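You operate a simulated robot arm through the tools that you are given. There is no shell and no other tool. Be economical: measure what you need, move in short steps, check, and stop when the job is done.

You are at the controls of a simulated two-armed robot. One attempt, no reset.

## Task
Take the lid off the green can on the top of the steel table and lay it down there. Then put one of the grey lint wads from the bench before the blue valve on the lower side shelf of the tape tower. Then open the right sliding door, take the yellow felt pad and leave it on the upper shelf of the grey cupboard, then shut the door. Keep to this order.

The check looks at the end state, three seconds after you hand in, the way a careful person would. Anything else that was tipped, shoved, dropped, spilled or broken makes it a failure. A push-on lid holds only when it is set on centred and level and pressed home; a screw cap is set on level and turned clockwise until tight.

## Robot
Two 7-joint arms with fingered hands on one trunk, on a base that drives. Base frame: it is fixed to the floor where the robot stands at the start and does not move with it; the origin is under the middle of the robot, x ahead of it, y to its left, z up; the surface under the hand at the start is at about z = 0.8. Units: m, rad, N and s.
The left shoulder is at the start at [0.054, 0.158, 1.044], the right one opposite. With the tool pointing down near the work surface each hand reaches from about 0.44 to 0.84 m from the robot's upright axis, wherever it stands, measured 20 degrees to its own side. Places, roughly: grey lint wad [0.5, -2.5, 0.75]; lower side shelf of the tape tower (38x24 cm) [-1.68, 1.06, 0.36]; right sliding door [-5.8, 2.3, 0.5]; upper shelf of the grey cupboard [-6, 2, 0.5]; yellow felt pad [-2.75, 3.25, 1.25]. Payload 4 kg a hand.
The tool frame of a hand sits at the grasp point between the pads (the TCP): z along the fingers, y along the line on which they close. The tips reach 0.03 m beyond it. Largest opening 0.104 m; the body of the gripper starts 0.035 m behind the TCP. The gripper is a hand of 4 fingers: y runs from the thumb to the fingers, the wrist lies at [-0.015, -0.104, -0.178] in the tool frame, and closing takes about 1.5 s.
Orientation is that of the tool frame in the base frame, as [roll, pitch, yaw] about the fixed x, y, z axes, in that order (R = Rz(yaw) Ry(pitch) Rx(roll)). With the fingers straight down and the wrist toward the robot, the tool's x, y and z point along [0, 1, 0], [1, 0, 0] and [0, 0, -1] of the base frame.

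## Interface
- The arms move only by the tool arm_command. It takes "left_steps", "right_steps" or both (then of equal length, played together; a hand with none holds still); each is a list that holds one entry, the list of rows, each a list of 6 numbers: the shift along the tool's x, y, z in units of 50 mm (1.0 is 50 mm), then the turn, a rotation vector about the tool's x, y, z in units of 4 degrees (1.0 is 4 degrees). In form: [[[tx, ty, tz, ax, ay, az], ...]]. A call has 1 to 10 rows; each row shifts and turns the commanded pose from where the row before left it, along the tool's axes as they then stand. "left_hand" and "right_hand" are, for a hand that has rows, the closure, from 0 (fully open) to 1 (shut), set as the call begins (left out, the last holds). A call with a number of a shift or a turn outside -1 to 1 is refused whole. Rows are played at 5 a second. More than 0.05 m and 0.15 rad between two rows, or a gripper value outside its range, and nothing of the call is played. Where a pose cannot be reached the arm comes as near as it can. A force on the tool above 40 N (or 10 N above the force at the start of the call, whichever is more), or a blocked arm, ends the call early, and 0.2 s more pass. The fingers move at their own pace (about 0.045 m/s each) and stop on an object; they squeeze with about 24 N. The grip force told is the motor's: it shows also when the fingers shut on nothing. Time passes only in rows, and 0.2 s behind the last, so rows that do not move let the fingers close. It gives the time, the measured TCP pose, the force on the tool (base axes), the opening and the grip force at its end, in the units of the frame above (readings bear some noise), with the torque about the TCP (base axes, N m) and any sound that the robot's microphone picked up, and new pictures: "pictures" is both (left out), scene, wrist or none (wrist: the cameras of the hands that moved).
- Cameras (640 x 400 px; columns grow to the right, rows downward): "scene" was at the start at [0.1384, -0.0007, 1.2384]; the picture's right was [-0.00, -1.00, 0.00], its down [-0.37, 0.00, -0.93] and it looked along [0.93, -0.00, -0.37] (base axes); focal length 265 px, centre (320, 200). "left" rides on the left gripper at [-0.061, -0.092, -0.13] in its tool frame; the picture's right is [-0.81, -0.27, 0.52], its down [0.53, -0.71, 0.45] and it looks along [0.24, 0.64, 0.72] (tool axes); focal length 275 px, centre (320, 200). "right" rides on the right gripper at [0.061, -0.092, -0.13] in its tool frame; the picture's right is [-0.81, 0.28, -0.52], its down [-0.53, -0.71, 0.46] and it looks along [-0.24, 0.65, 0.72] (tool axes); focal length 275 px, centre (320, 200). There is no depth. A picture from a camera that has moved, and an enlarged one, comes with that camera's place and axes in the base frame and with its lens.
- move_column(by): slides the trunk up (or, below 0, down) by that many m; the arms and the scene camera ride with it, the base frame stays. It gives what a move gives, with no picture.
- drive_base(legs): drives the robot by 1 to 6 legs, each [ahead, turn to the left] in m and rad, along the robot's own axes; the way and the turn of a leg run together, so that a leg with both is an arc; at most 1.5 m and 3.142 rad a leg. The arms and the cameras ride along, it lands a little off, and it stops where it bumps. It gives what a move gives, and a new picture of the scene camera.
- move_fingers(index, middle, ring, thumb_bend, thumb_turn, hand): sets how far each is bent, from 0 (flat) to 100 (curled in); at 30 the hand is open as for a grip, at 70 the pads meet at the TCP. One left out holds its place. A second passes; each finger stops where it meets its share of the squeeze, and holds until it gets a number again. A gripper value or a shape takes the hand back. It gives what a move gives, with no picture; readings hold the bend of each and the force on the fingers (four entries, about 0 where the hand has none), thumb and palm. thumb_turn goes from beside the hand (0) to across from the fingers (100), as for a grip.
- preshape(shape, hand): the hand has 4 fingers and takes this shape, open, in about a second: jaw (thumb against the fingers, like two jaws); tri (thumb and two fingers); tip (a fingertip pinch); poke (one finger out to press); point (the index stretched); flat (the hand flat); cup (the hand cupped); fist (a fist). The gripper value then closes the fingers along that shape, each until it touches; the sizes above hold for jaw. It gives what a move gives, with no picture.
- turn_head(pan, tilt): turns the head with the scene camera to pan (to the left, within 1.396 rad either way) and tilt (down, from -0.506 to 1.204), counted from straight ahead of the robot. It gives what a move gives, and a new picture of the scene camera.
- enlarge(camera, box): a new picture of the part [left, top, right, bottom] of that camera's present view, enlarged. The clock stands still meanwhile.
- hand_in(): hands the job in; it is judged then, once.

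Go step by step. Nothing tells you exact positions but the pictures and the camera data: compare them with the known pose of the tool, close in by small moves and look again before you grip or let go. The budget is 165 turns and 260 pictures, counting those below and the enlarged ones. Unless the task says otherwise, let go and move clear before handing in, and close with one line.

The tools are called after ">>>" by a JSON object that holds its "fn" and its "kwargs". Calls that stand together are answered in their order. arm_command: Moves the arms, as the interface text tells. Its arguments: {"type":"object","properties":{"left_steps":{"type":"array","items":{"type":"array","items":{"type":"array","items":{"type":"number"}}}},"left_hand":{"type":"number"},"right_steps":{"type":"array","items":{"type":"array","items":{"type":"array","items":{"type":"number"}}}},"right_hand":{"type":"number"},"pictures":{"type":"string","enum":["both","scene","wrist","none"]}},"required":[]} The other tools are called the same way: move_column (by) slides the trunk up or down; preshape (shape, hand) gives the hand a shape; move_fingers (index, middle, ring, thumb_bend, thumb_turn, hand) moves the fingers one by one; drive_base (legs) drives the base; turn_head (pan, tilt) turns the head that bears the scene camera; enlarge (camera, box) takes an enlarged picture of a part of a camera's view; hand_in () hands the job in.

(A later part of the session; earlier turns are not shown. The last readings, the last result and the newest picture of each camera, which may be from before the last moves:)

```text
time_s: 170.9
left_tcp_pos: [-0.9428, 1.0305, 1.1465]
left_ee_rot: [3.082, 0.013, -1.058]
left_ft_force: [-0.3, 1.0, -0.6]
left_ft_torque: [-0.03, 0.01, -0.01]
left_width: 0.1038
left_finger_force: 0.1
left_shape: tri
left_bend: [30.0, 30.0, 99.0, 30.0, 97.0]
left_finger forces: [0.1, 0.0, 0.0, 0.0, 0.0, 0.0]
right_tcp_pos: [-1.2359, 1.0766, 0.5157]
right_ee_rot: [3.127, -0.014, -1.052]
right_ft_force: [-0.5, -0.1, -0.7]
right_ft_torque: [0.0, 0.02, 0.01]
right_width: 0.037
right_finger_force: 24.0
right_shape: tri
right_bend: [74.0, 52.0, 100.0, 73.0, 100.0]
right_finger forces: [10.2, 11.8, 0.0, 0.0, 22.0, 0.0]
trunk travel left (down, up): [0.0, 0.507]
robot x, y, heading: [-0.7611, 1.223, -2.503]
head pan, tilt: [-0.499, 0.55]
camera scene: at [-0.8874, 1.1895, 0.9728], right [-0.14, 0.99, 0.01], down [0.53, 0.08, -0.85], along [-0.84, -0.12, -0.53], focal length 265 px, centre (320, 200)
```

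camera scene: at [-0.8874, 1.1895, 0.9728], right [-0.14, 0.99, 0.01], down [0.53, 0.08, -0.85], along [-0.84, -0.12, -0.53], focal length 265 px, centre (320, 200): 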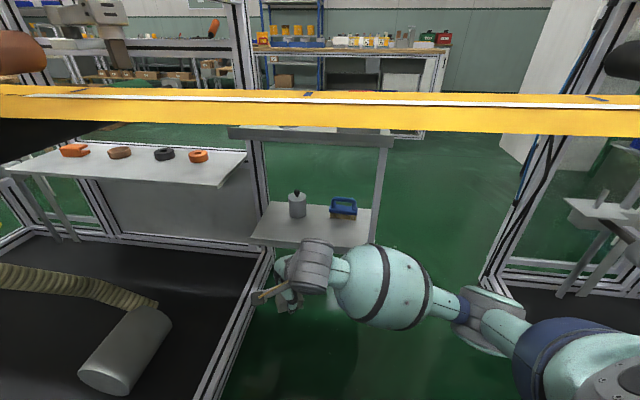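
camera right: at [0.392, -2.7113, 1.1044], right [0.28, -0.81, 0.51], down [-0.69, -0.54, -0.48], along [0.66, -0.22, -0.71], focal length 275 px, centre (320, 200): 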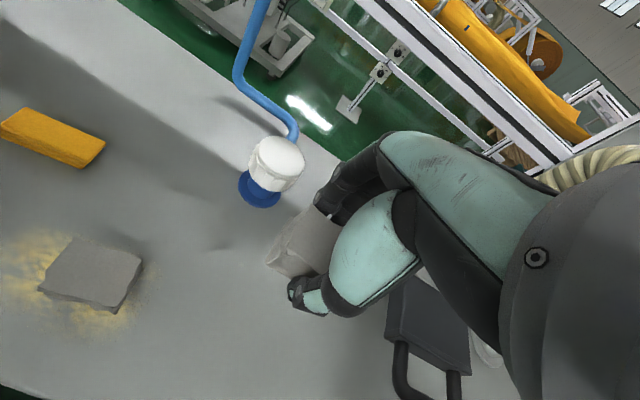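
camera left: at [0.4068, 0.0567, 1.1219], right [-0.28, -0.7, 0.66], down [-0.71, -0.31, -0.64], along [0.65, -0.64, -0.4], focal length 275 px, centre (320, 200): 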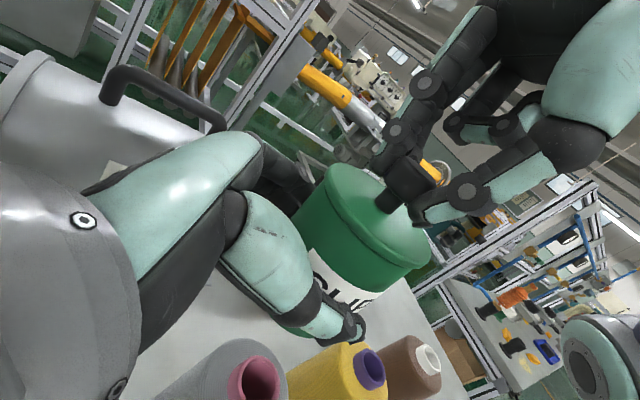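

I'll look straight down and left to see what touches.

>>> {"fn": "turn_head", "kwargs": {"pan": 0.35, "tilt": 1.15}}

>>> {"fn": "turn_head", "kwargs": {"pan": -1.2, "tilt": 0.9}}

```text
time_s: 172.0
left_tcp_pos: [-0.9416, 1.0293, 1.1454]
left_ee_rot: [3.081, 0.014, -1.058]
left_ft_force: [-0.4, 0.0, -0.1]
left_ft_torque: [0.0, 0.02, -0.01]
left_width: 0.1039
left_finger_force: 0.1
left_shape: tri
left_bend: [30.0, 30.0, 99.0, 30.0, 97.0]
left_finger forces: [0.1, 0.1, 0.1, 0.0, 0.0, 0.1]
right_tcp_pos: [-1.2366, 1.0759, 0.5153]
right_ee_rot: [3.127, -0.014, -1.052]
right_ft_force: [-0.1, -0.2, -0.1]
right_ft_torque: [0.0, 0.02, 0.01]
right_width: 0.0373
right_finger_force: 23.9
right_shape: tri
right_bend: [74.0, 52.0, 100.0, 73.0, 100.0]
right_finger forces: [10.1, 12.0, 0.0, 0.0, 22.0, 0.1]
trunk travel left (down, up): [0.0, 0.507]
robot x, y, heading: [-0.765, 1.2275, -2.507]
head pan, tilt: [0.351, 1.15]
camera scene: at [-0.8307, 1.1526, 0.9269], right [-0.84, 0.55, 0.0], down [0.51, 0.77, -0.4], along [-0.21, -0.33, -0.92], focal length 265 px, centre (320, 200)
```

scene: 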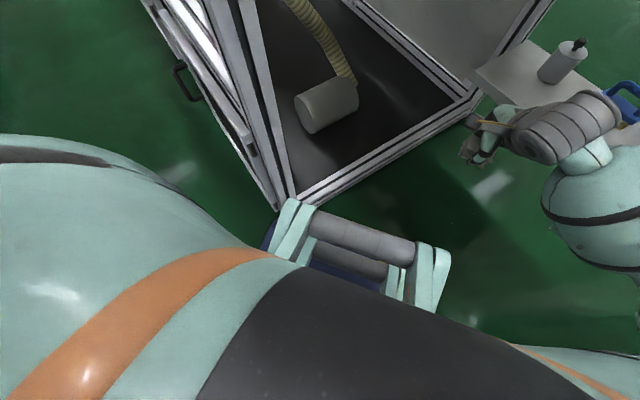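

```text
time_s: 173.7
left_tcp_pos: [-0.942, 1.0282, 1.1443]
left_ee_rot: [3.083, 0.013, -1.059]
left_ft_force: [-0.4, -0.1, 0.6]
left_ft_torque: [0.03, -0.02, -0.01]
left_width: 0.1041
left_finger_force: 0.0
left_shape: tri
left_bend: [30.0, 30.0, 99.0, 30.0, 97.0]
left_finger forces: [0.0, 0.0, 0.0, 0.0, 0.1, 0.0]
right_tcp_pos: [-1.2357, 1.0761, 0.5162]
right_ee_rot: [3.126, -0.014, -1.052]
right_ft_force: [0.0, -0.5, -0.2]
right_ft_torque: [0.01, -0.01, -0.01]
right_width: 0.0374
right_finger_force: 24.0
right_shape: tri
right_bend: [74.0, 52.0, 100.0, 73.0, 100.0]
right_finger forces: [10.0, 11.9, 0.0, 0.1, 21.9, 0.0]
trunk travel left (down, up): [0.0, 0.507]
robot x, y, heading: [-0.7617, 1.2299, -2.499]
head pan, tilt: [-1.201, 0.901]
camera scene: at [-0.8621, 1.2424, 0.9442], right [0.53, 0.85, 0.01], down [0.67, -0.41, -0.62], along [-0.52, 0.34, -0.79], focal length 265 px, centre (320, 200)
```

scene: 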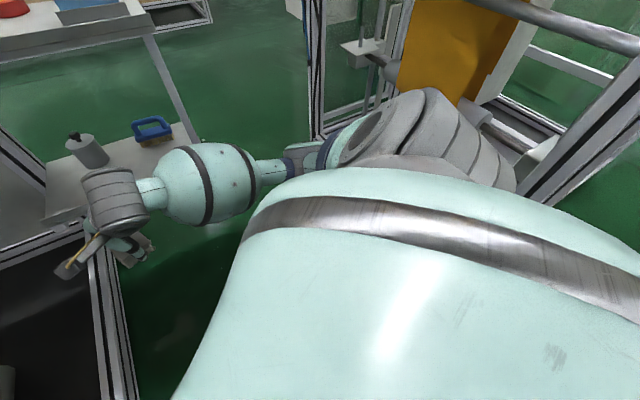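

The robot's folded legs protrude in front and touch the frame's foot corner. I'll back up a little, turn right and go in again.

>>> {"fn": "drive_base", "kwargs": {"legs": [[-0.09, 0], [0, -0.25], [0.19, 0]]}}

>>> {"fn": "turn_head", "kwargs": {"pan": -0.3, "tilt": 0.6}}

```text
time_s: 176.8
left_tcp_pos: [-1.031, 1.0838, 1.152]
left_ee_rot: [3.052, 0.007, -1.308]
left_ft_force: [-0.8, 0.3, 0.1]
left_ft_torque: [-0.01, -0.01, -0.03]
left_width: 0.1041
left_finger_force: 0.0
left_shape: tri
left_bend: [30.0, 30.0, 99.0, 30.0, 97.0]
left_finger forces: [0.0, 0.1, 0.0, 0.0, 0.0, 0.1]
right_tcp_pos: [-1.32, 1.1924, 0.5245]
right_ee_rot: [3.111, -0.015, -1.298]
right_ft_force: [-0.9, 0.3, -1.0]
right_ft_torque: [0.04, -0.02, 0.02]
right_width: 0.0369
right_finger_force: 24.1
right_shape: tri
right_bend: [74.0, 52.0, 100.0, 73.0, 100.0]
right_finger forces: [10.0, 11.9, 0.0, 0.0, 21.9, 0.1]
trunk travel left (down, up): [0.0, 0.507]
robot x, y, heading: [-0.8317, 1.2172, -2.756]
head pan, tilt: [-1.201, 0.901]
stopped in leg 3: the robot was blocked; the commanded pose is now the measured one
camera scene: at [-0.9059, 1.2683, 0.9457], right [0.72, 0.69, -0.01], down [0.54, -0.57, -0.62], along [-0.43, 0.45, -0.78], focal length 265 px, centre (320, 200)
```

scene: 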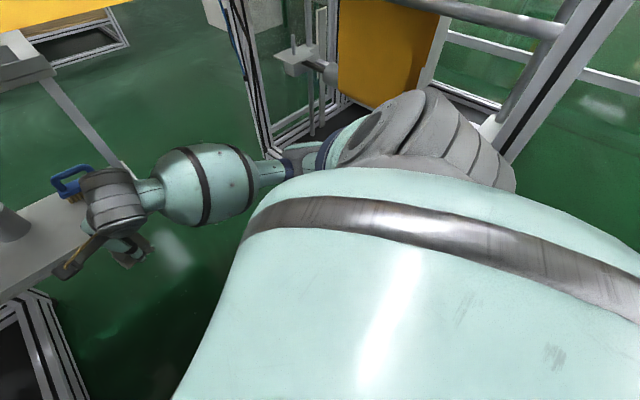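

```text
time_s: 178.0
left_tcp_pos: [-1.0347, 1.0857, 1.1504]
left_ee_rot: [3.058, 0.005, -1.308]
left_ft_force: [-0.2, -0.2, 0.5]
left_ft_torque: [-0.03, 0.01, 0.03]
left_width: 0.1041
left_finger_force: 0.1
left_shape: tri
left_bend: [30.0, 30.0, 99.0, 30.0, 97.0]
left_finger forces: [0.0, 0.0, 0.0, 0.1, 0.0, 0.0]
right_tcp_pos: [-1.3215, 1.1947, 0.5233]
right_ee_rot: [3.11, -0.017, -1.295]
right_ft_force: [0.8, -0.1, -0.1]
right_ft_torque: [0.0, 0.0, 0.0]
right_width: 0.0371
right_finger_force: 24.2
right_shape: tri
right_bend: [74.0, 52.0, 100.0, 73.0, 100.0]
right_finger forces: [10.0, 11.8, 0.0, 0.0, 21.7, 0.0]
trunk travel left (down, up): [0.0, 0.507]
robot x, y, heading: [-0.8328, 1.2212, -2.75]
head pan, tilt: [-0.3, 0.6]
camera scene: at [-0.9362, 1.2101, 0.9714], right [-0.09, 1.0, -0.01], down [0.55, 0.04, -0.83], along [-0.83, -0.08, -0.55], focal length 265 px, centre (320, 200)
```

scene: 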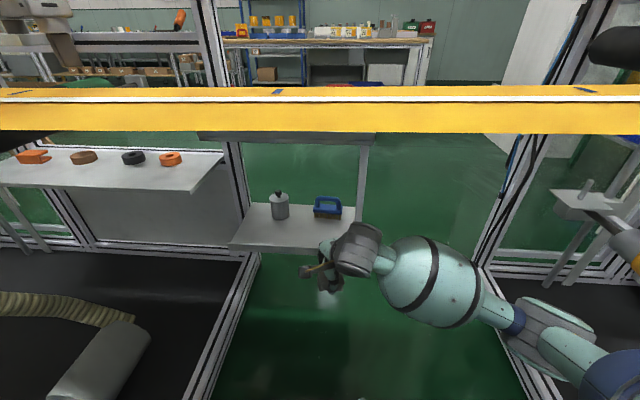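

Good position now. The free front part of the lower shelf is around (-1.61, 1.17, 0.355), about 0.29 m ahead of the right hand. I'll lower a bit and advance under the tape.

>>> {"fn": "arm_command", "kwargs": {"right_steps": [[[0, 0, 0.6, 0.45, 0, 0], [0, 0.3, 0.6, 0, 0, 0], [-0.16, 0.8, 0, 0, 0, 0], [-0.16, 0.8, 0, 0, 0, 0], [-0.16, 0.8, 0, 0, 0, 0], [-0.16, 0.8, 0, 0, 0, 0], [0, 0, 0, 0, 0, 0]]]}}

```text
time_s: 179.6
left_tcp_pos: [-1.0347, 1.0861, 1.1499]
left_ee_rot: [3.058, 0.005, -1.308]
left_ft_force: [0.6, -0.4, 0.3]
left_ft_torque: [-0.01, 0.02, 0.01]
left_width: 0.1041
left_finger_force: 0.1
left_shape: tri
left_bend: [30.0, 30.0, 99.0, 30.0, 97.0]
left_finger forces: [0.0, 0.0, 0.1, 0.0, 0.0, 0.0]
right_tcp_pos: [-1.4986, 1.1765, 0.4634]
right_ee_rot: [3.14, -0.017, -1.296]
right_ft_force: [0.0, 0.2, 0.3]
right_ft_torque: [0.0, 0.01, -0.03]
right_width: 0.0374
right_finger_force: 24.1
right_shape: tri
right_bend: [74.0, 52.0, 100.0, 73.0, 100.0]
right_finger forces: [9.9, 11.5, 0.0, 0.0, 21.6, 0.0]
trunk travel left (down, up): [0.0, 0.507]
robot x, y, heading: [-0.8347, 1.2233, -2.745]
head pan, tilt: [-0.3, 0.6]
camera scene: at [-0.9365, 1.21, 0.9713], right [-0.09, 1.0, -0.01], down [0.55, 0.05, -0.83], along [-0.83, -0.08, -0.55], focal length 265 px, centre (320, 200)
camera right: at [-1.3952, 1.1434, 0.5956], right [-0.49, 0.71, 0.5], down [0.54, 0.7, -0.46], along [-0.68, 0.05, -0.73], focal length 275 px, centre (320, 200)
```

scene: 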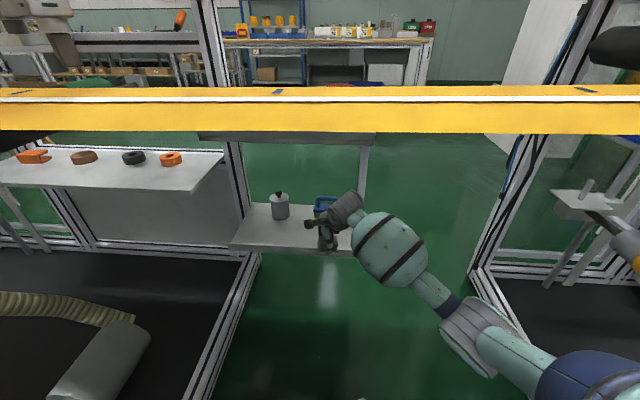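
right: 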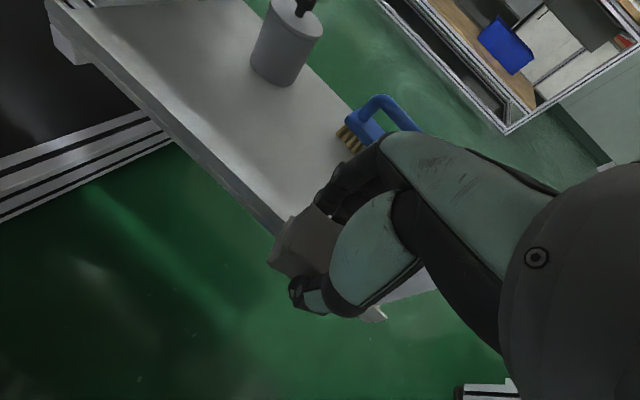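

>>> {"fn": "arm_command", "kwargs": {"right_steps": [[[-0.16, 0.72, 0, 0, 0, 0], [-0.16, 0.72, 0, 0, 0, 0], [-0.15, 0.72, 0, 0, 0, 0], [0, 0, 0.3, 0, 0, 0], [0, 0, 0.3, 0, 0, 0], [0, 0, 0, 0, 0, 0]]]}}

```text
time_s: 181.0
left_tcp_pos: [-1.0336, 1.0862, 1.1497]
left_ee_rot: [3.056, 0.004, -1.308]
left_ft_force: [0.4, 0.2, -0.6]
left_ft_torque: [0.01, 0.02, 0.05]
left_width: 0.1039
left_finger_force: 0.2
left_shape: tri
left_bend: [30.0, 30.0, 99.0, 30.0, 97.0]
left_finger forces: [0.1, 0.1, 0.0, 0.0, 0.0, 0.0]
right_tcp_pos: [-1.6082, 1.1713, 0.4337]
right_ee_rot: [3.139, -0.016, -1.297]
right_ft_force: [-0.3, -0.8, 0.1]
right_ft_torque: [0.0, -0.03, -0.02]
right_width: 0.0372
right_finger_force: 23.4
right_shape: tri
right_bend: [74.0, 52.0, 100.0, 73.0, 100.0]
right_finger forces: [9.8, 11.4, 0.0, 0.0, 21.2, 0.0]
trunk travel left (down, up): [0.0, 0.507]
robot x, y, heading: [-0.8288, 1.2236, -2.751]
head pan, tilt: [-0.3, 0.6]
camera scene: at [-0.9374, 1.2097, 0.9713], right [-0.09, 1.0, -0.01], down [0.55, 0.05, -0.83], along [-0.83, -0.08, -0.55], focal length 265 px, centre (320, 200)
camera right: at [-1.504, 1.1382, 0.5654], right [-0.49, 0.71, 0.5], down [0.54, 0.7, -0.47], along [-0.68, 0.05, -0.73], focal length 275 px, centre (320, 200)
```

scene: 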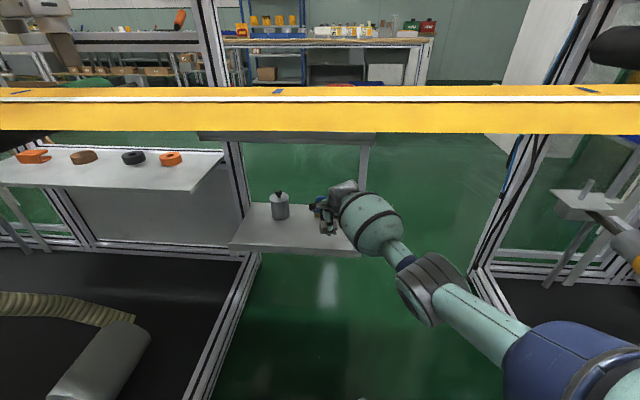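
right: 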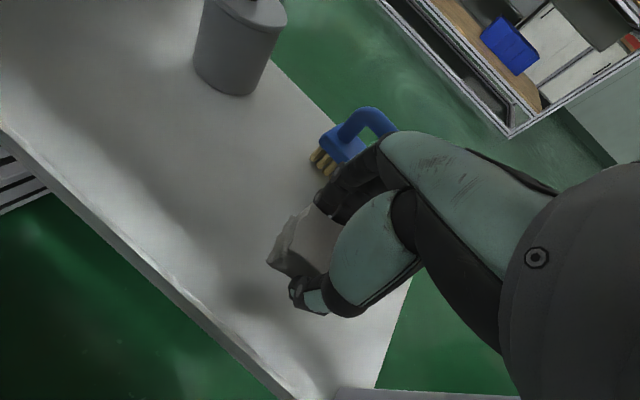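

Well placed: in front of the brush and inside the edges. I'll lower until contact.

>>> {"fn": "arm_command", "kwargs": {"right_steps": [[[0, 0, 0.2, 0, 0, 0], [0, 0, 0.12, 0, 0, 0], [0, 0, 0.08, 0, 0, 0], [0, 0, 0.08, 0, 0, 0], [0, 0, 0, 0, 0, 0]]], "pictures": "wrist"}}

```text
time_s: 182.2
left_tcp_pos: [-1.0343, 1.0864, 1.1512]
left_ee_rot: [3.057, 0.004, -1.307]
left_ft_force: [-0.6, 0.8, -0.1]
left_ft_torque: [-0.01, -0.02, 0.04]
left_width: 0.1042
left_finger_force: 0.0
left_shape: tri
left_bend: [30.0, 30.0, 99.0, 30.0, 97.0]
left_finger forces: [0.0, 0.1, 0.0, 0.1, 0.1, 0.0]
right_tcp_pos: [-1.6072, 1.171, 0.4091]
right_ee_rot: [3.139, -0.017, -1.296]
right_ft_force: [-0.5, -0.2, 0.3]
right_ft_torque: [0.0, -0.04, -0.01]
right_width: 0.0369
right_finger_force: 23.9
right_shape: tri
right_bend: [74.0, 52.0, 100.0, 73.0, 100.0]
right_finger forces: [9.7, 11.3, 0.0, 0.1, 21.2, 0.0]
trunk travel left (down, up): [0.0, 0.507]
robot x, y, heading: [-0.8321, 1.2226, -2.756]
head pan, tilt: [-0.3, 0.6]
camera right: at [-1.5029, 1.1374, 0.5415], right [-0.49, 0.71, 0.5], down [0.54, 0.7, -0.47], along [-0.68, 0.05, -0.73], focal length 275 px, centre (320, 200)
```

right: 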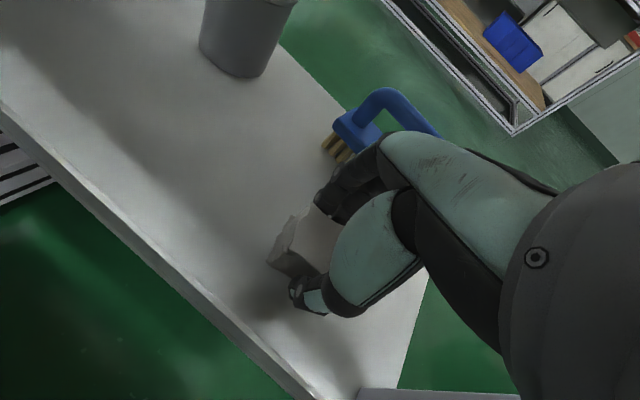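

>>> {"fn": "arm_command", "kwargs": {"right_steps": [[[0, 0, 0.08, 0, 0, 0], [0, 0, 0.08, 0, 0, 0], [0, 0, 0.08, 0, 0, 0], [0, 0, 0.08, 0, 0, 0], [0, 0, 0, 0, 0, 0]]], "pictures": "wrist"}}

```text
time_s: 183.4
left_tcp_pos: [-1.0342, 1.0861, 1.1503]
left_ee_rot: [3.055, 0.004, -1.307]
left_ft_force: [0.0, 0.5, -0.1]
left_ft_torque: [0.03, 0.03, -0.01]
left_width: 0.1039
left_finger_force: 0.1
left_shape: tri
left_bend: [30.0, 30.0, 99.0, 30.0, 97.0]
left_finger forces: [0.0, 0.0, 0.0, 0.0, 0.0, 0.0]
right_tcp_pos: [-1.6066, 1.1699, 0.3936]
right_ee_rot: [3.139, -0.017, -1.298]
right_ft_force: [1.2, -1.7, 2.7]
right_ft_torque: [0.03, 0.03, 0.01]
right_width: 0.0372
right_finger_force: 24.3
right_shape: tri
right_bend: [74.0, 52.0, 100.0, 73.0, 100.0]
right_finger forces: [9.6, 11.8, 0.0, 0.1, 22.3, 0.0]
trunk travel left (down, up): [0.0, 0.507]
robot x, y, heading: [-0.8299, 1.2235, -2.755]
head pan, tilt: [-0.3, 0.6]
camera right: at [-1.503, 1.1367, 0.5257], right [-0.49, 0.71, 0.5], down [0.54, 0.7, -0.47], along [-0.68, 0.05, -0.73], focal length 275 px, centre (320, 200)
```

right: 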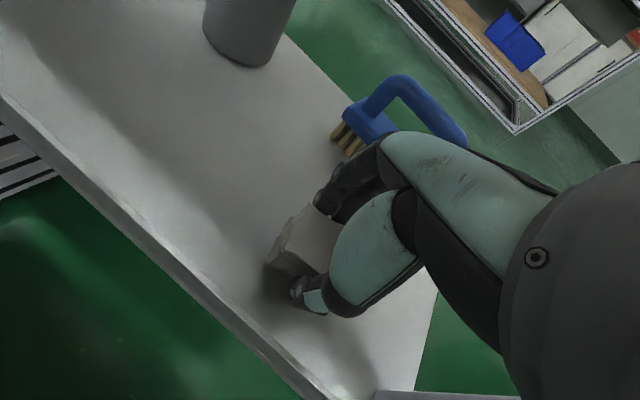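

Contact felt (2.7 N). I'll open the hand, then rise a little.

>>> {"fn": "arm_command", "kwargs": {"right_steps": [[[0, 0, 0, 0, 0, 0], [0, 0, 0, 0, 0, 0], [0, 0, -0.03, 0, 0, 0], [0, 0, -0.03, 0, 0, 0], [0, 0, -0.03, 0, 0, 0], [0, 0, 0, 0, 0, 0], [0, 0, -0.4, 0, 0, 0], [0, 0, -0.6, 0, 0, 0], [0, 0, -0.2, 0, 0, 0]]], "right_hand": 0}}

```text
time_s: 185.4
left_tcp_pos: [-1.0335, 1.0868, 1.1499]
left_ee_rot: [3.054, 0.005, -1.306]
left_ft_force: [0.0, -0.7, 0.4]
left_ft_torque: [0.01, 0.02, 0.01]
left_width: 0.1039
left_finger_force: 0.0
left_shape: tri
left_bend: [30.0, 30.0, 99.0, 30.0, 97.0]
left_finger forces: [0.0, 0.1, 0.0, 0.0, 0.0, 0.1]
right_tcp_pos: [-1.6086, 1.1714, 0.4575]
right_ee_rot: [3.141, -0.016, -1.297]
right_ft_force: [-0.7, 0.2, -0.8]
right_ft_torque: [0.0, 0.01, -0.02]
right_width: 0.1037
right_finger_force: 0.1
right_shape: tri
right_bend: [30.0, 30.0, 99.0, 30.0, 98.0]
right_finger forces: [0.1, 0.0, 0.0, 0.0, 0.0, 0.1]
trunk travel left (down, up): [0.0, 0.507]
robot x, y, heading: [-0.8273, 1.2242, -2.749]
head pan, tilt: [-0.3, 0.6]
camera scene: at [-0.9374, 1.2098, 0.9713], right [-0.09, 1.0, -0.01], down [0.55, 0.05, -0.83], along [-0.83, -0.08, -0.55], focal length 265 px, centre (320, 200)
camera right: at [-1.5039, 1.1376, 0.59], right [-0.49, 0.71, 0.5], down [0.54, 0.7, -0.47], along [-0.68, 0.05, -0.73], focal length 275 px, centre (320, 200)
```

scene: 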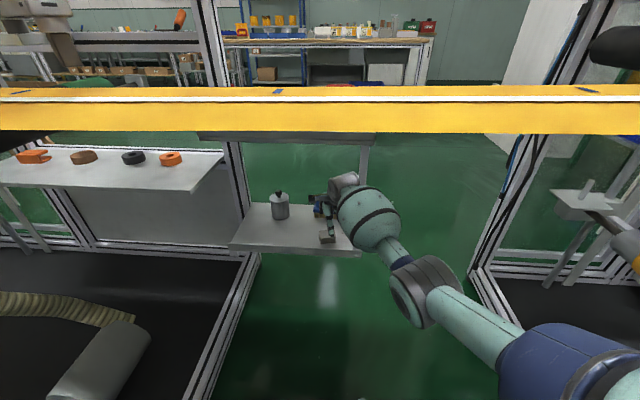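
right: 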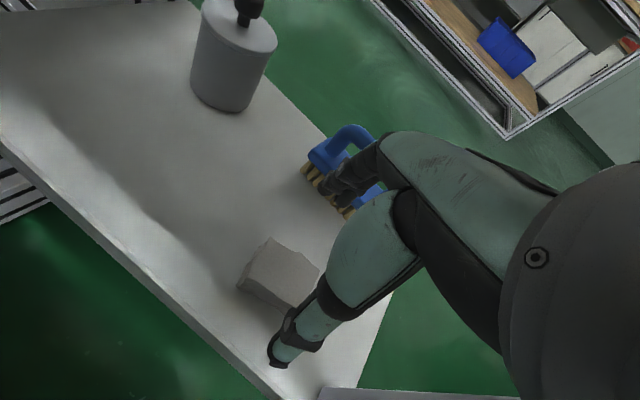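

The wad rests on the lower shelf, clear of the brush and cup. I'll retract the hand, back out and raise the trunk for travel.

>>> {"fn": "arm_command", "kwargs": {"right_steps": [[[0.1, -0.8, 0, 0, 0, 0], [0.1, -0.8, 0, 0, 0, 0], [0.1, -0.8, 0, 0, 0, 0], [0.1, -0.8, 0, 0, 0, 0], [0.1, -0.8, -0.2, 0, 0, 0], [0.1, -0.8, -0.4, 0, 0, 0], [0, -0.5, -0.4, 0, 0, 0], [0, 0, 0, 0, 0, 0]]], "pictures": "scene"}}

>>> {"fn": "drive_base", "kwargs": {"legs": [[-0.5, 0]]}}

>>> {"fn": "move_column", "kwargs": {"by": 0.3}}

>>> {"fn": "drive_base", "kwargs": {"legs": [[0, -1.96]]}}

```text
time_s: 187.2
left_tcp_pos: [-1.0355, 1.085, 1.1493]
left_ee_rot: [3.059, 0.004, -1.308]
left_ft_force: [-0.1, -0.1, 0.4]
left_ft_torque: [-0.01, 0.02, -0.02]
left_width: 0.104
left_finger_force: 0.1
left_shape: tri
left_bend: [30.0, 30.0, 99.0, 30.0, 97.0]
left_finger forces: [0.0, 0.1, 0.0, 0.0, 0.0, 0.0]
right_tcp_pos: [-1.3441, 1.2155, 0.5065]
right_ee_rot: [-3.14, -0.015, -1.297]
right_ft_force: [0.4, 0.8, 0.7]
right_ft_torque: [0.01, 0.01, -0.01]
right_width: 0.1035
right_finger_force: 0.0
right_shape: tri
right_bend: [30.0, 30.0, 99.0, 30.0, 98.0]
right_finger forces: [0.0, 0.1, 0.1, 0.1, 0.1, 0.0]
trunk travel left (down, up): [0.0, 0.507]
robot x, y, heading: [-0.8312, 1.2242, -2.749]
head pan, tilt: [-0.3, 0.6]
camera scene: at [-0.9357, 1.21, 0.9714], right [-0.09, 1.0, -0.01], down [0.55, 0.05, -0.83], along [-0.83, -0.08, -0.55], focal length 265 px, centre (320, 200)
```

scene: 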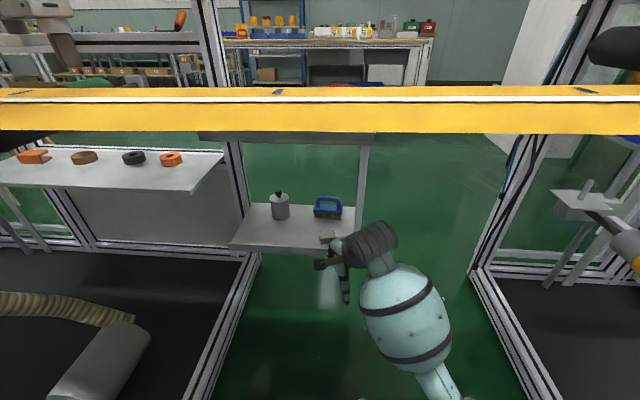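

```text
time_s: 190.3
left_tcp_pos: [-0.5734, 1.2742, 1.1488]
left_ee_rot: [3.063, 0.006, -1.308]
left_ft_force: [0.3, -0.6, 0.2]
left_ft_torque: [0.04, -0.01, -0.02]
left_width: 0.104
left_finger_force: 0.1
left_shape: tri
left_bend: [30.0, 30.0, 99.0, 30.0, 97.0]
left_finger forces: [0.0, 0.0, 0.0, 0.0, 0.0, 0.0]
right_tcp_pos: [-0.8812, 1.4061, 0.5059]
right_ee_rot: [-3.136, -0.016, -1.299]
right_ft_force: [-0.5, 0.5, 0.0]
right_ft_torque: [0.01, -0.02, 0.0]
right_width: 0.1036
right_finger_force: 0.2
right_shape: tri
right_bend: [30.0, 30.0, 99.0, 30.0, 98.0]
right_finger forces: [0.1, 0.0, 0.1, 0.0, 0.0, 0.0]
trunk travel left (down, up): [0.0, 0.507]
robot x, y, heading: [-0.363, 1.4147, -2.75]
head pan, tilt: [-0.3, 0.6]
camera scene: at [-0.4942, 1.3905, 0.9683], right [-0.09, 1.0, 0.0], down [0.57, 0.05, -0.82], along [-0.82, -0.07, -0.57], focal length 265 px, centre (320, 200)
```

scene: 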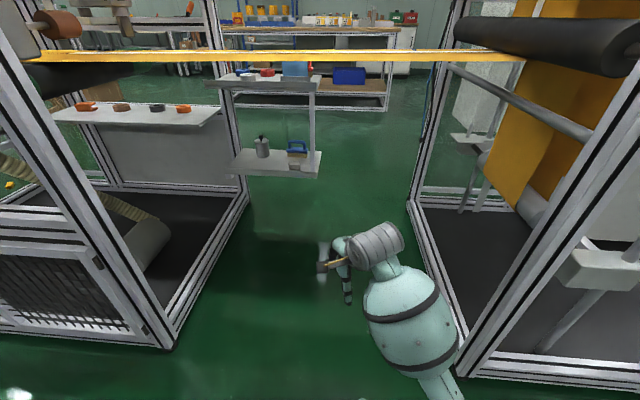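

```text
time_s: 193.3
left_tcp_pos: [-0.5629, 1.2796, 1.4502]
left_ee_rot: [3.052, 0.006, -1.31]
left_ft_force: [-0.8, 0.8, -0.5]
left_ft_torque: [-0.01, -0.03, -0.02]
left_width: 0.104
left_finger_force: 0.0
left_shape: tri
left_bend: [30.0, 30.0, 99.0, 30.0, 97.0]
left_finger forces: [0.1, 0.0, 0.0, 0.0, 0.1, 0.0]
right_tcp_pos: [-0.8769, 1.4081, 0.8095]
right_ee_rot: [3.136, -0.015, -1.297]
right_ft_force: [0.2, 0.3, 0.5]
right_ft_torque: [0.0, 0.04, 0.0]
right_width: 0.1041
right_finger_force: 0.1
right_shape: tri
right_bend: [30.0, 30.0, 99.0, 30.0, 98.0]
right_finger forces: [0.0, 0.0, 0.0, 0.0, 0.0, 0.0]
trunk travel left (down, up): [-0.3, 0.207]
robot x, y, heading: [-0.3609, 1.4159, -2.751]
head pan, tilt: [-0.3, 0.6]
```

```text
time_s: 199.2
left_tcp_pos: [-0.4189, 1.6476, 1.4501]
left_ee_rot: [3.051, 0.007, 3.022]
left_ft_force: [-0.1, 0.0, -1.4]
left_ft_torque: [0.01, 0.01, -0.02]
left_width: 0.1039
left_finger_force: 0.1
left_shape: tri
left_bend: [30.0, 30.0, 99.0, 30.0, 97.0]
left_finger forces: [0.0, 0.0, 0.0, 0.0, 0.0, 0.0]
right_tcp_pos: [-0.1821, 1.8913, 0.8106]
right_ee_rot: [3.134, -0.016, 3.031]
right_ft_force: [-0.1, 0.5, -0.2]
right_ft_torque: [-0.03, -0.03, -0.01]
right_width: 0.104
right_finger_force: 0.1
right_shape: tri
right_bend: [30.0, 30.0, 99.0, 30.0, 98.0]
right_finger forces: [0.1, 0.1, 0.0, 0.0, 0.0, 0.0]
trunk travel left (down, up): [-0.3, 0.207]
robot x, y, heading: [-0.3754, 1.4218, 1.578]
head pan, tilt: [-0.3, 0.6]
camera scene: at [-0.3518, 1.5457, 1.2669], right [0.96, -0.29, 0.0], down [-0.16, -0.55, -0.82], along [0.24, 0.78, -0.58], focal length 265 px, centre (320, 200)
```

scene: 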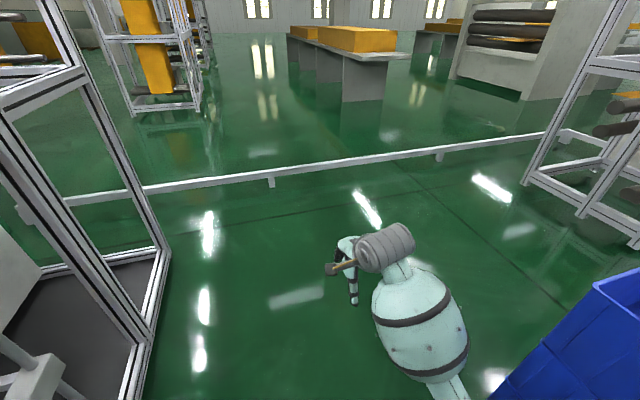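

The rail runs at y ≈ 3.57 and the tower ends near y ≈ 2.9. I'll drive north and look west to judge the passage.

>>> {"fn": "drive_base", "kwargs": {"legs": [[1.2, 0]]}}

>>> {"fn": "turn_head", "kwargs": {"pan": 1.0, "tilt": 0.5}}

```text
time_s: 205.6
left_tcp_pos: [-0.4204, 2.8326, 1.4527]
left_ee_rot: [3.04, 0.004, 3.012]
left_ft_force: [-0.5, -0.8, 0.1]
left_ft_torque: [0.02, 0.02, -0.03]
left_width: 0.104
left_finger_force: 0.0
left_shape: tri
left_bend: [30.0, 30.0, 99.0, 30.0, 98.0]
left_finger forces: [0.0, 0.1, 0.0, 0.1, 0.0, 0.0]
right_tcp_pos: [-0.1821, 3.0832, 0.8141]
right_ee_rot: [3.123, -0.018, 3.026]
right_ft_force: [0.0, -0.2, 0.8]
right_ft_torque: [0.0, 0.0, 0.01]
right_width: 0.1039
right_finger_force: 0.1
right_shape: tri
right_bend: [30.0, 30.0, 99.0, 30.0, 98.0]
right_finger forces: [0.0, 0.0, 0.0, 0.0, 0.0, 0.0]
trunk travel left (down, up): [-0.3, 0.207]
robot x, y, heading: [-0.375, 2.617, 1.567]
head pan, tilt: [-0.3, 0.6]
camera scene: at [-0.3535, 2.7476, 1.2669], right [0.95, -0.3, 0.0], down [-0.17, -0.55, -0.82], along [0.25, 0.78, -0.58], focal length 265 px, centre (320, 200)
```

scene: 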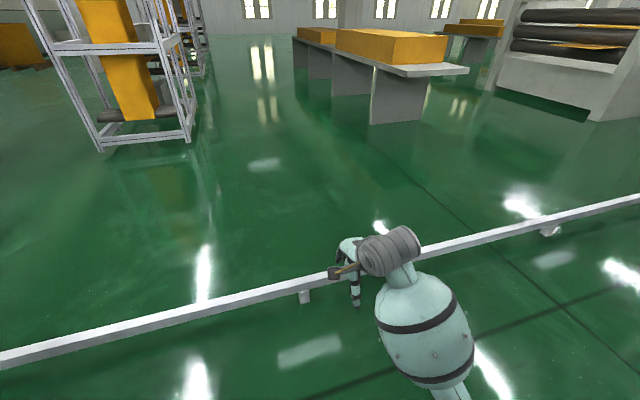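

```text
time_s: 207.1
left_tcp_pos: [-0.4201, 2.8142, 1.4547]
left_ee_rot: [3.026, 0.003, 3.01]
left_ft_force: [0.4, -0.4, 1.1]
left_ft_torque: [0.01, -0.01, 0.03]
left_width: 0.104
left_finger_force: 0.1
left_shape: tri
left_bend: [30.0, 30.0, 99.0, 30.0, 98.0]
left_finger forces: [0.0, 0.0, 0.1, 0.0, 0.0, 0.1]
right_tcp_pos: [-0.1812, 3.0723, 0.8211]
right_ee_rot: [3.113, -0.02, 3.024]
right_ft_force: [-0.3, -0.1, -0.1]
right_ft_torque: [0.01, 0.02, -0.01]
right_width: 0.104
right_finger_force: 0.1
right_shape: tri
right_bend: [30.0, 30.0, 99.0, 30.0, 98.0]
right_finger forces: [0.0, 0.0, 0.0, 0.0, 0.0, 0.1]
trunk travel left (down, up): [-0.3, 0.207]
robot x, y, heading: [-0.3822, 2.6168, 1.565]
head pan, tilt: [1.0, 0.499]
camera scene: at [-0.4562, 2.7123, 1.2764], right [0.54, 0.84, -0.01], down [0.4, -0.27, -0.87], along [-0.74, 0.47, -0.48], focal length 265 px, centre (320, 200)
```

scene: 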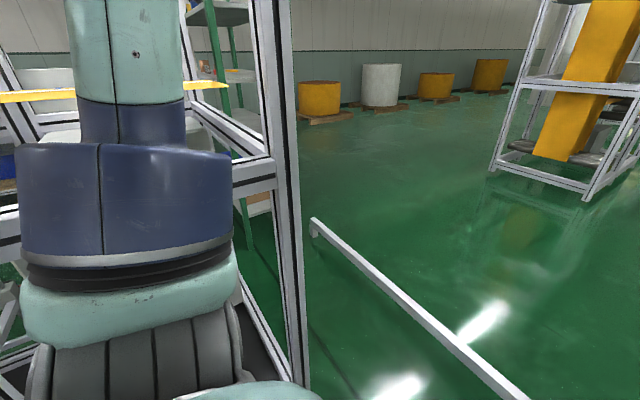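

The passage between the tower (y ≈ 2.96) and the rail (y ≈ 3.6) is about 0.64 m wide. I'll stretch the left arm forward to bring its elbow in, then line up.

>>> {"fn": "arm_command", "kwargs": {"left_steps": [[[0, 0.85, 0.3, 0.8, 0, 0], [0, 0.85, 0.3, 0.8, 0, 0], [0, 0.85, 0.4, 0, 0, 0], [0, 0.85, 0.4, 0, 0, 0], [0, 0.85, 0.4, 0, 0, 0], [0, 0.85, 0.4, 0, 0, 0], [0, 0.85, 0.4, 0, 0, 0], [0, 0.85, 0.4, 0, 0, 0], [0, 0.85, 0.4, 0, 0, 0], [0, 0.6, 0, 0, 0, 0]]], "pictures": "none"}}

>>> {"fn": "drive_base", "kwargs": {"legs": [[0.2, 0]]}}

>>> {"fn": "turn_head", "kwargs": {"pan": 1.3, "tilt": 0.5}}

```text
time_s: 209.3
left_tcp_pos: [-0.3653, 3.2276, 1.2974]
left_ee_rot: [3.139, -0.001, 3.014]
left_ft_force: [-0.6, -0.1, -0.1]
left_ft_torque: [0.04, -0.02, 0.01]
left_width: 0.1041
left_finger_force: 0.2
left_shape: tri
left_bend: [30.0, 30.0, 99.0, 30.0, 98.0]
left_finger forces: [0.0, 0.0, 0.0, 0.0, 0.0, 0.0]
right_tcp_pos: [-0.1797, 3.0726, 0.8213]
right_ee_rot: [3.11, -0.021, 3.024]
right_ft_force: [0.6, -0.1, 1.0]
right_ft_torque: [-0.03, 0.03, 0.02]
right_width: 0.1039
right_finger_force: 0.1
right_shape: tri
right_bend: [30.0, 30.0, 99.0, 30.0, 98.0]
right_finger forces: [0.1, 0.0, 0.1, 0.0, 0.0, 0.1]
trunk travel left (down, up): [-0.3, 0.207]
robot x, y, heading: [-0.3796, 2.619, 1.57]
head pan, tilt: [1.0, 0.499]
```

```text
time_s: 211.0
left_tcp_pos: [-0.3663, 3.4303, 1.2971]
left_ee_rot: [3.139, 0.0, 3.013]
left_ft_force: [-0.3, 0.8, -0.5]
left_ft_torque: [0.01, -0.02, 0.04]
left_width: 0.1038
left_finger_force: 0.1
left_shape: tri
left_bend: [30.0, 30.0, 99.0, 30.0, 98.0]
left_finger forces: [0.0, 0.1, 0.0, 0.1, 0.0, 0.0]
right_tcp_pos: [-0.1814, 3.274, 0.8183]
right_ee_rot: [3.113, -0.018, 3.026]
right_ft_force: [0.3, 1.0, 0.6]
right_ft_torque: [-0.01, 0.0, 0.02]
right_width: 0.1039
right_finger_force: 0.1
right_shape: tri
right_bend: [30.0, 30.0, 99.0, 30.0, 98.0]
right_finger forces: [0.0, 0.1, 0.1, 0.0, 0.0, 0.0]
trunk travel left (down, up): [-0.3, 0.207]
robot x, y, heading: [-0.3763, 2.8189, 1.57]
head pan, tilt: [1.0, 0.499]
camera scene: at [-0.456, 2.9147, 1.2763], right [0.54, 0.84, -0.01], down [0.4, -0.27, -0.87], along [-0.74, 0.47, -0.49], focal length 265 px, centre (320, 200)
```

scene: 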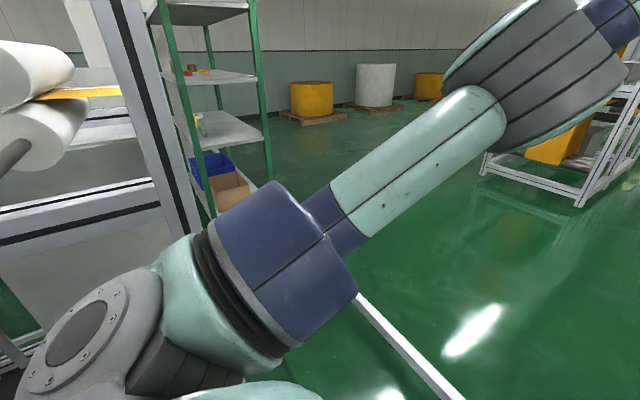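

```text
time_s: 211.8
left_tcp_pos: [-0.3651, 3.4121, 1.3069]
left_ee_rot: [3.123, 0.0, 3.014]
left_ft_force: [-0.9, -0.5, 0.0]
left_ft_torque: [0.03, 0.01, -0.03]
left_width: 0.104
left_finger_force: 0.0
left_shape: tri
left_bend: [30.0, 30.0, 99.0, 30.0, 98.0]
left_finger forces: [0.1, 0.1, 0.0, 0.0, 0.1, 0.0]
right_tcp_pos: [-0.1815, 3.2617, 0.8277]
right_ee_rot: [3.099, -0.02, 3.026]
right_ft_force: [0.0, -0.2, 0.3]
right_ft_torque: [0.01, -0.02, 0.02]
right_width: 0.1042
right_finger_force: 0.1
right_shape: tri
right_bend: [30.0, 30.0, 99.0, 30.0, 98.0]
right_finger forces: [0.0, 0.0, 0.0, 0.1, 0.0, 0.0]
trunk travel left (down, up): [-0.3, 0.207]
robot x, y, heading: [-0.3818, 2.814, 1.569]
head pan, tilt: [1.3, 0.499]
camera scene: at [-0.4672, 2.8869, 1.2768], right [0.27, 0.96, -0.01], down [0.46, -0.14, -0.88], along [-0.85, 0.23, -0.48], focal length 265 px, centre (320, 200)
```

scene: 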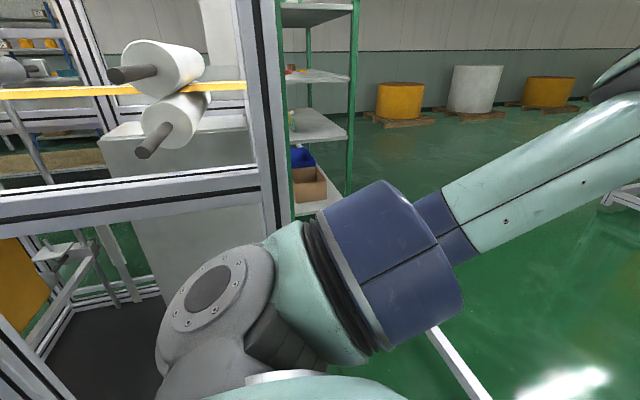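

>>> {"fn": "drive_base", "kwargs": {"legs": [[0.43, 0], [0, 1.571]]}}

>>> {"fn": "turn_head", "kwargs": {"pan": 0.15, "tilt": 0.7}}

```text
time_s: 214.8
left_tcp_pos: [-0.3703, 3.8263, 1.3152]
left_ee_rot: [3.11, -0.002, 3.022]
left_ft_force: [0.4, -0.2, -0.2]
left_ft_torque: [0.02, -0.03, -0.04]
left_width: 0.1039
left_finger_force: 0.1
left_shape: tri
left_bend: [30.0, 30.0, 99.0, 30.0, 98.0]
left_finger forces: [0.0, 0.0, 0.0, 0.1, 0.0, 0.0]
right_tcp_pos: [-0.1851, 3.6827, 0.833]
right_ee_rot: [3.087, -0.024, 3.033]
right_ft_force: [0.4, 0.3, -0.2]
right_ft_torque: [0.05, 0.0, 0.03]
right_width: 0.1039
right_finger_force: 0.1
right_shape: tri
right_bend: [30.0, 30.0, 99.0, 30.0, 98.0]
right_finger forces: [0.1, 0.0, 0.0, 0.0, 0.1, 0.0]
trunk travel left (down, up): [-0.3, 0.207]
robot x, y, heading: [-0.3798, 3.2462, 1.569]
head pan, tilt: [1.3, 0.499]
stopped in leg 2: the robot was blocked; the commanded pose is now the measured one
camera scene: at [-0.4686, 3.316, 1.2768], right [0.26, 0.96, -0.01], down [0.46, -0.14, -0.88], along [-0.85, 0.23, -0.48], focal length 265 px, centre (320, 200)
```

scene: 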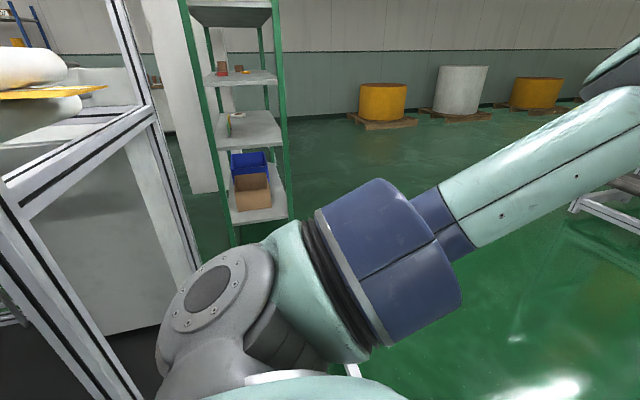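

```text
time_s: 216.2
left_tcp_pos: [-0.3707, 3.8246, 1.3166]
left_ee_rot: [3.111, -0.003, 3.021]
left_ft_force: [-0.2, -0.8, -0.8]
left_ft_torque: [0.02, -0.02, -0.02]
left_width: 0.1038
left_finger_force: 0.0
left_shape: tri
left_bend: [30.0, 30.0, 99.0, 30.0, 98.0]
left_finger forces: [0.0, 0.0, 0.0, 0.0, 0.0, 0.0]
right_tcp_pos: [-0.1856, 3.6822, 0.8332]
right_ee_rot: [3.086, -0.023, 3.033]
right_ft_force: [0.5, 0.0, -0.3]
right_ft_torque: [-0.01, 0.01, -0.03]
right_width: 0.1039
right_finger_force: 0.0
right_shape: tri
right_bend: [30.0, 30.0, 99.0, 30.0, 98.0]
right_finger forces: [0.0, 0.0, 0.0, 0.0, 0.0, 0.0]
trunk travel left (down, up): [-0.3, 0.207]
robot x, y, heading: [-0.3786, 3.2445, 1.575]
head pan, tilt: [0.15, 0.7]
camera scene: at [-0.3936, 3.3765, 1.2583], right [0.99, 0.15, 0.0], down [0.1, -0.65, -0.76], along [-0.12, 0.75, -0.65], focal length 265 px, centre (320, 200)
```

scene: 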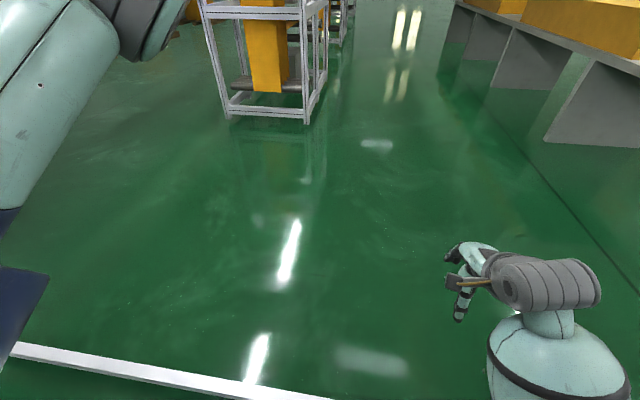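

Turning is blocked because the base front touches the rail. I'll back up a little, turn there and enter the passage on a gentle curve.

>>> {"fn": "drive_base", "kwargs": {"legs": [[-0.13, 0], [0, 1.23], [0.25, 0]]}}

>>> {"fn": "turn_head", "kwargs": {"pan": 0.3, "tilt": 0.8}}

```text
time_s: 222.5
left_tcp_pos: [-1.1559, 3.4173, 1.3154]
left_ee_rot: [3.11, -0.002, -2.05]
left_ft_force: [-0.6, -0.2, -0.1]
left_ft_torque: [0.0, -0.01, 0.0]
left_width: 0.1041
left_finger_force: 0.0
left_shape: tri
left_bend: [30.0, 30.0, 99.0, 30.0, 98.0]
left_finger forces: [0.0, 0.0, 0.0, 0.0, 0.0, 0.0]
right_tcp_pos: [-0.9547, 3.541, 0.8325]
right_ee_rot: [3.087, -0.021, -2.038]
right_ft_force: [-0.3, -0.1, 0.3]
right_ft_torque: [0.04, 0.01, -0.01]
right_width: 0.1042
right_finger_force: 0.1
right_shape: tri
right_bend: [30.0, 30.0, 99.0, 30.0, 98.0]
right_finger forces: [0.1, 0.0, 0.0, 0.0, 0.1, 0.0]
trunk travel left (down, up): [-0.3, 0.207]
robot x, y, heading: [-0.6141, 3.2058, 2.787]
head pan, tilt: [0.15, 0.7]
camera scene: at [-0.7446, 3.2388, 1.2581], right [0.21, 0.98, 0.0], down [0.64, -0.14, -0.76], along [-0.74, 0.15, -0.65], focal length 265 px, centre (320, 200)
```

scene: 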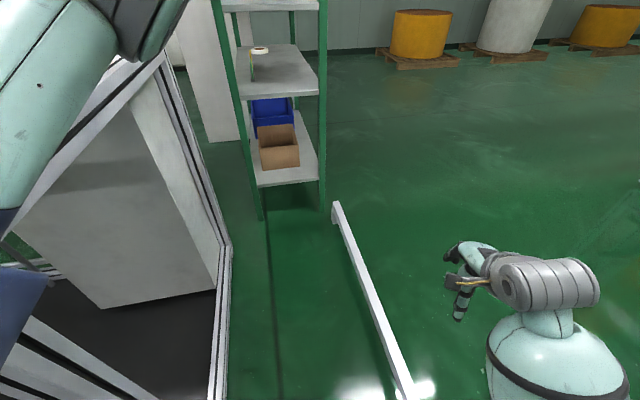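

```text
time_s: 223.2
left_tcp_pos: [-1.1389, 3.4142, 1.3232]
left_ee_rot: [3.097, -0.007, -2.047]
left_ft_force: [0.2, 0.0, -0.5]
left_ft_torque: [0.02, 0.01, 0.0]
left_width: 0.1037
left_finger_force: 0.1
left_shape: tri
left_bend: [30.0, 30.0, 99.0, 30.0, 98.0]
left_finger forces: [0.1, 0.0, 0.1, 0.1, 0.1, 0.0]
right_tcp_pos: [-0.946, 3.5376, 0.8374]
right_ee_rot: [3.074, -0.024, -2.037]
right_ft_force: [0.3, -0.2, 0.6]
right_ft_torque: [0.03, 0.02, -0.02]
right_width: 0.1037
right_finger_force: 0.1
right_shape: tri
right_bend: [30.0, 30.0, 99.0, 30.0, 98.0]
right_finger forces: [0.1, 0.0, 0.2, 0.1, 0.1, 0.0]
trunk travel left (down, up): [-0.3, 0.207]
robot x, y, heading: [-0.614, 3.2047, 2.78]
head pan, tilt: [0.3, 0.799]
camera scene: at [-0.741, 3.2267, 1.2501], right [0.06, 1.0, 0.0], down [0.72, -0.04, -0.69], along [-0.69, 0.04, -0.73], focal length 265 px, centre (320, 200)
```

scene: 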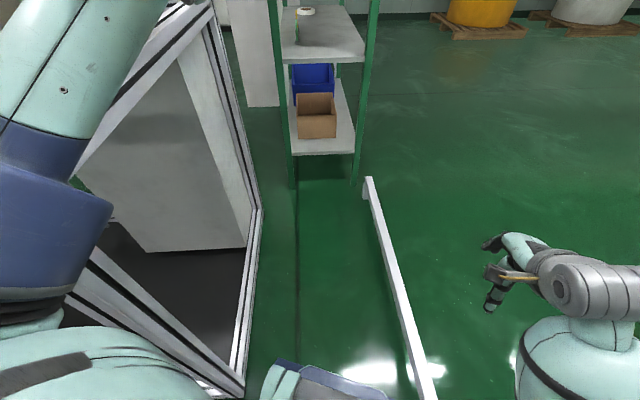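

The passage is a dead end, because the green rack closes its far end. I'll back out and look east and south for another way to the western area.

>>> {"fn": "drive_base", "kwargs": {"legs": [[-0.3, 0], [0, -2.2], [0, -0.55]]}}

>>> {"fn": "turn_head", "kwargs": {"pan": 0.5, "tilt": 0.3}}

```text
time_s: 233.4
left_tcp_pos: [0.233, 3.1061, 1.325]
left_ee_rot: [3.095, -0.008, 1.475]
left_ft_force: [0.1, 0.1, 0.1]
left_ft_torque: [0.0, -0.04, -0.03]
left_width: 0.1037
left_finger_force: 0.0
left_shape: tri
left_bend: [30.0, 30.0, 99.0, 30.0, 98.0]
left_finger forces: [0.0, 0.0, 0.0, 0.0, 0.0, 0.1]
right_tcp_pos: [0.1002, 2.9178, 0.8386]
right_ee_rot: [3.073, -0.024, 1.488]
right_ft_force: [-0.4, 0.2, -0.3]
right_ft_torque: [-0.06, -0.01, -0.01]
right_width: 0.1038
right_finger_force: 0.1
right_shape: tri
right_bend: [30.0, 30.0, 99.0, 30.0, 98.0]
right_finger forces: [0.1, 0.0, 0.0, 0.0, 0.0, 0.0]
trunk travel left (down, up): [-0.3, 0.207]
robot x, y, heading: [-0.3303, 3.1193, 0.028]
head pan, tilt: [0.3, 0.799]
camera scene: at [-0.2104, 3.1495, 1.2502], right [0.32, -0.95, 0.0], down [-0.69, -0.23, -0.69], along [0.65, 0.23, -0.73], focal length 265 px, centre (320, 200)
```

scene: 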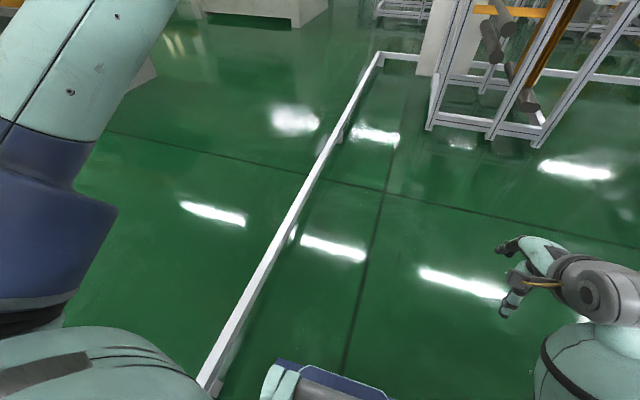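

```text
time_s: 234.3
left_tcp_pos: [0.2174, 3.1061, 1.3314]
left_ee_rot: [3.086, -0.009, 1.478]
left_ft_force: [0.4, -0.3, -0.2]
left_ft_torque: [-0.06, 0.0, 0.01]
left_width: 0.1039
left_finger_force: 0.2
left_shape: tri
left_bend: [30.0, 30.0, 99.0, 30.0, 97.0]
left_finger forces: [0.0, 0.1, 0.0, 0.0, 0.0, 0.0]
right_tcp_pos: [0.0902, 2.9175, 0.8426]
right_ee_rot: [3.061, -0.025, 1.487]
right_ft_force: [0.2, 0.3, 0.4]
right_ft_torque: [-0.07, 0.0, -0.01]
right_width: 0.1041
right_finger_force: 0.1
right_shape: tri
right_bend: [30.0, 30.0, 99.0, 30.0, 98.0]
right_finger forces: [0.0, 0.0, 0.1, 0.1, 0.0, 0.0]
trunk travel left (down, up): [-0.3, 0.207]
robot x, y, heading: [-0.3292, 3.1233, 0.03]
head pan, tilt: [0.499, 0.3]
camera scene: at [-0.2042, 3.1719, 1.2942], right [0.5, -0.86, -0.01], down [-0.27, -0.15, -0.95], along [0.82, 0.48, -0.31], focal length 265 px, centre (320, 200)
```

scene: 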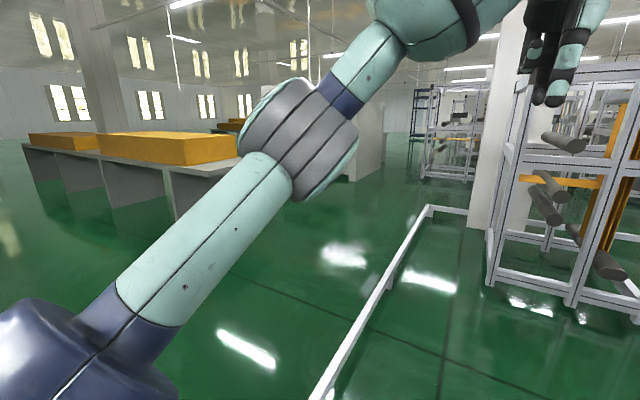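

The rail encloses this side too. The only likely opening is far south, around y ≈ -3.6, past the cartons. I'll drive down the aisle.

>>> {"fn": "drive_base", "kwargs": {"legs": [[0, -1.6], [1.5, 0], [1.5, 0], [1.5, 0]]}}

```text
time_s: 261.6
left_tcp_pos: [-0.2977, -1.9284, 1.331]
left_ee_rot: [3.085, -0.009, -0.087]
left_ft_force: [0.0, -0.6, 0.1]
left_ft_torque: [-0.01, 0.0, 0.01]
left_width: 0.104
left_finger_force: 0.2
left_shape: tri
left_bend: [30.0, 30.0, 99.0, 30.0, 97.0]
left_finger forces: [0.0, 0.0, 0.1, 0.0, 0.0, 0.1]
right_tcp_pos: [-0.4866, -1.801, 0.8429]
right_ee_rot: [3.062, -0.024, -0.076]
right_ft_force: [-0.2, -1.7, -0.8]
right_ft_torque: [0.01, -0.02, 0.02]
right_width: 0.1041
right_finger_force: 0.1
right_shape: tri
right_bend: [30.0, 30.0, 99.0, 30.0, 98.0]
right_finger forces: [0.1, 0.1, 0.1, 0.1, 0.0, 0.0]
trunk travel left (down, up): [-0.3, 0.207]
robot x, y, heading: [-0.2816, -1.3791, -1.535]
head pan, tilt: [0.499, 0.3]
camera scene: at [-0.235, -1.507, 1.2943], right [-0.86, -0.51, -0.01], down [-0.15, 0.27, -0.95], along [0.48, -0.82, -0.31], focal length 265 px, centre (320, 200)
```

scene: 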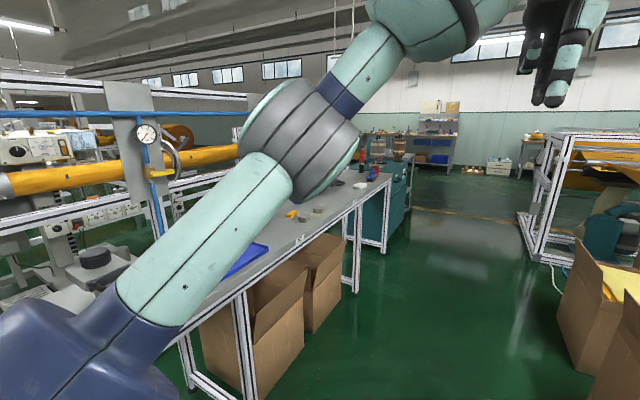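

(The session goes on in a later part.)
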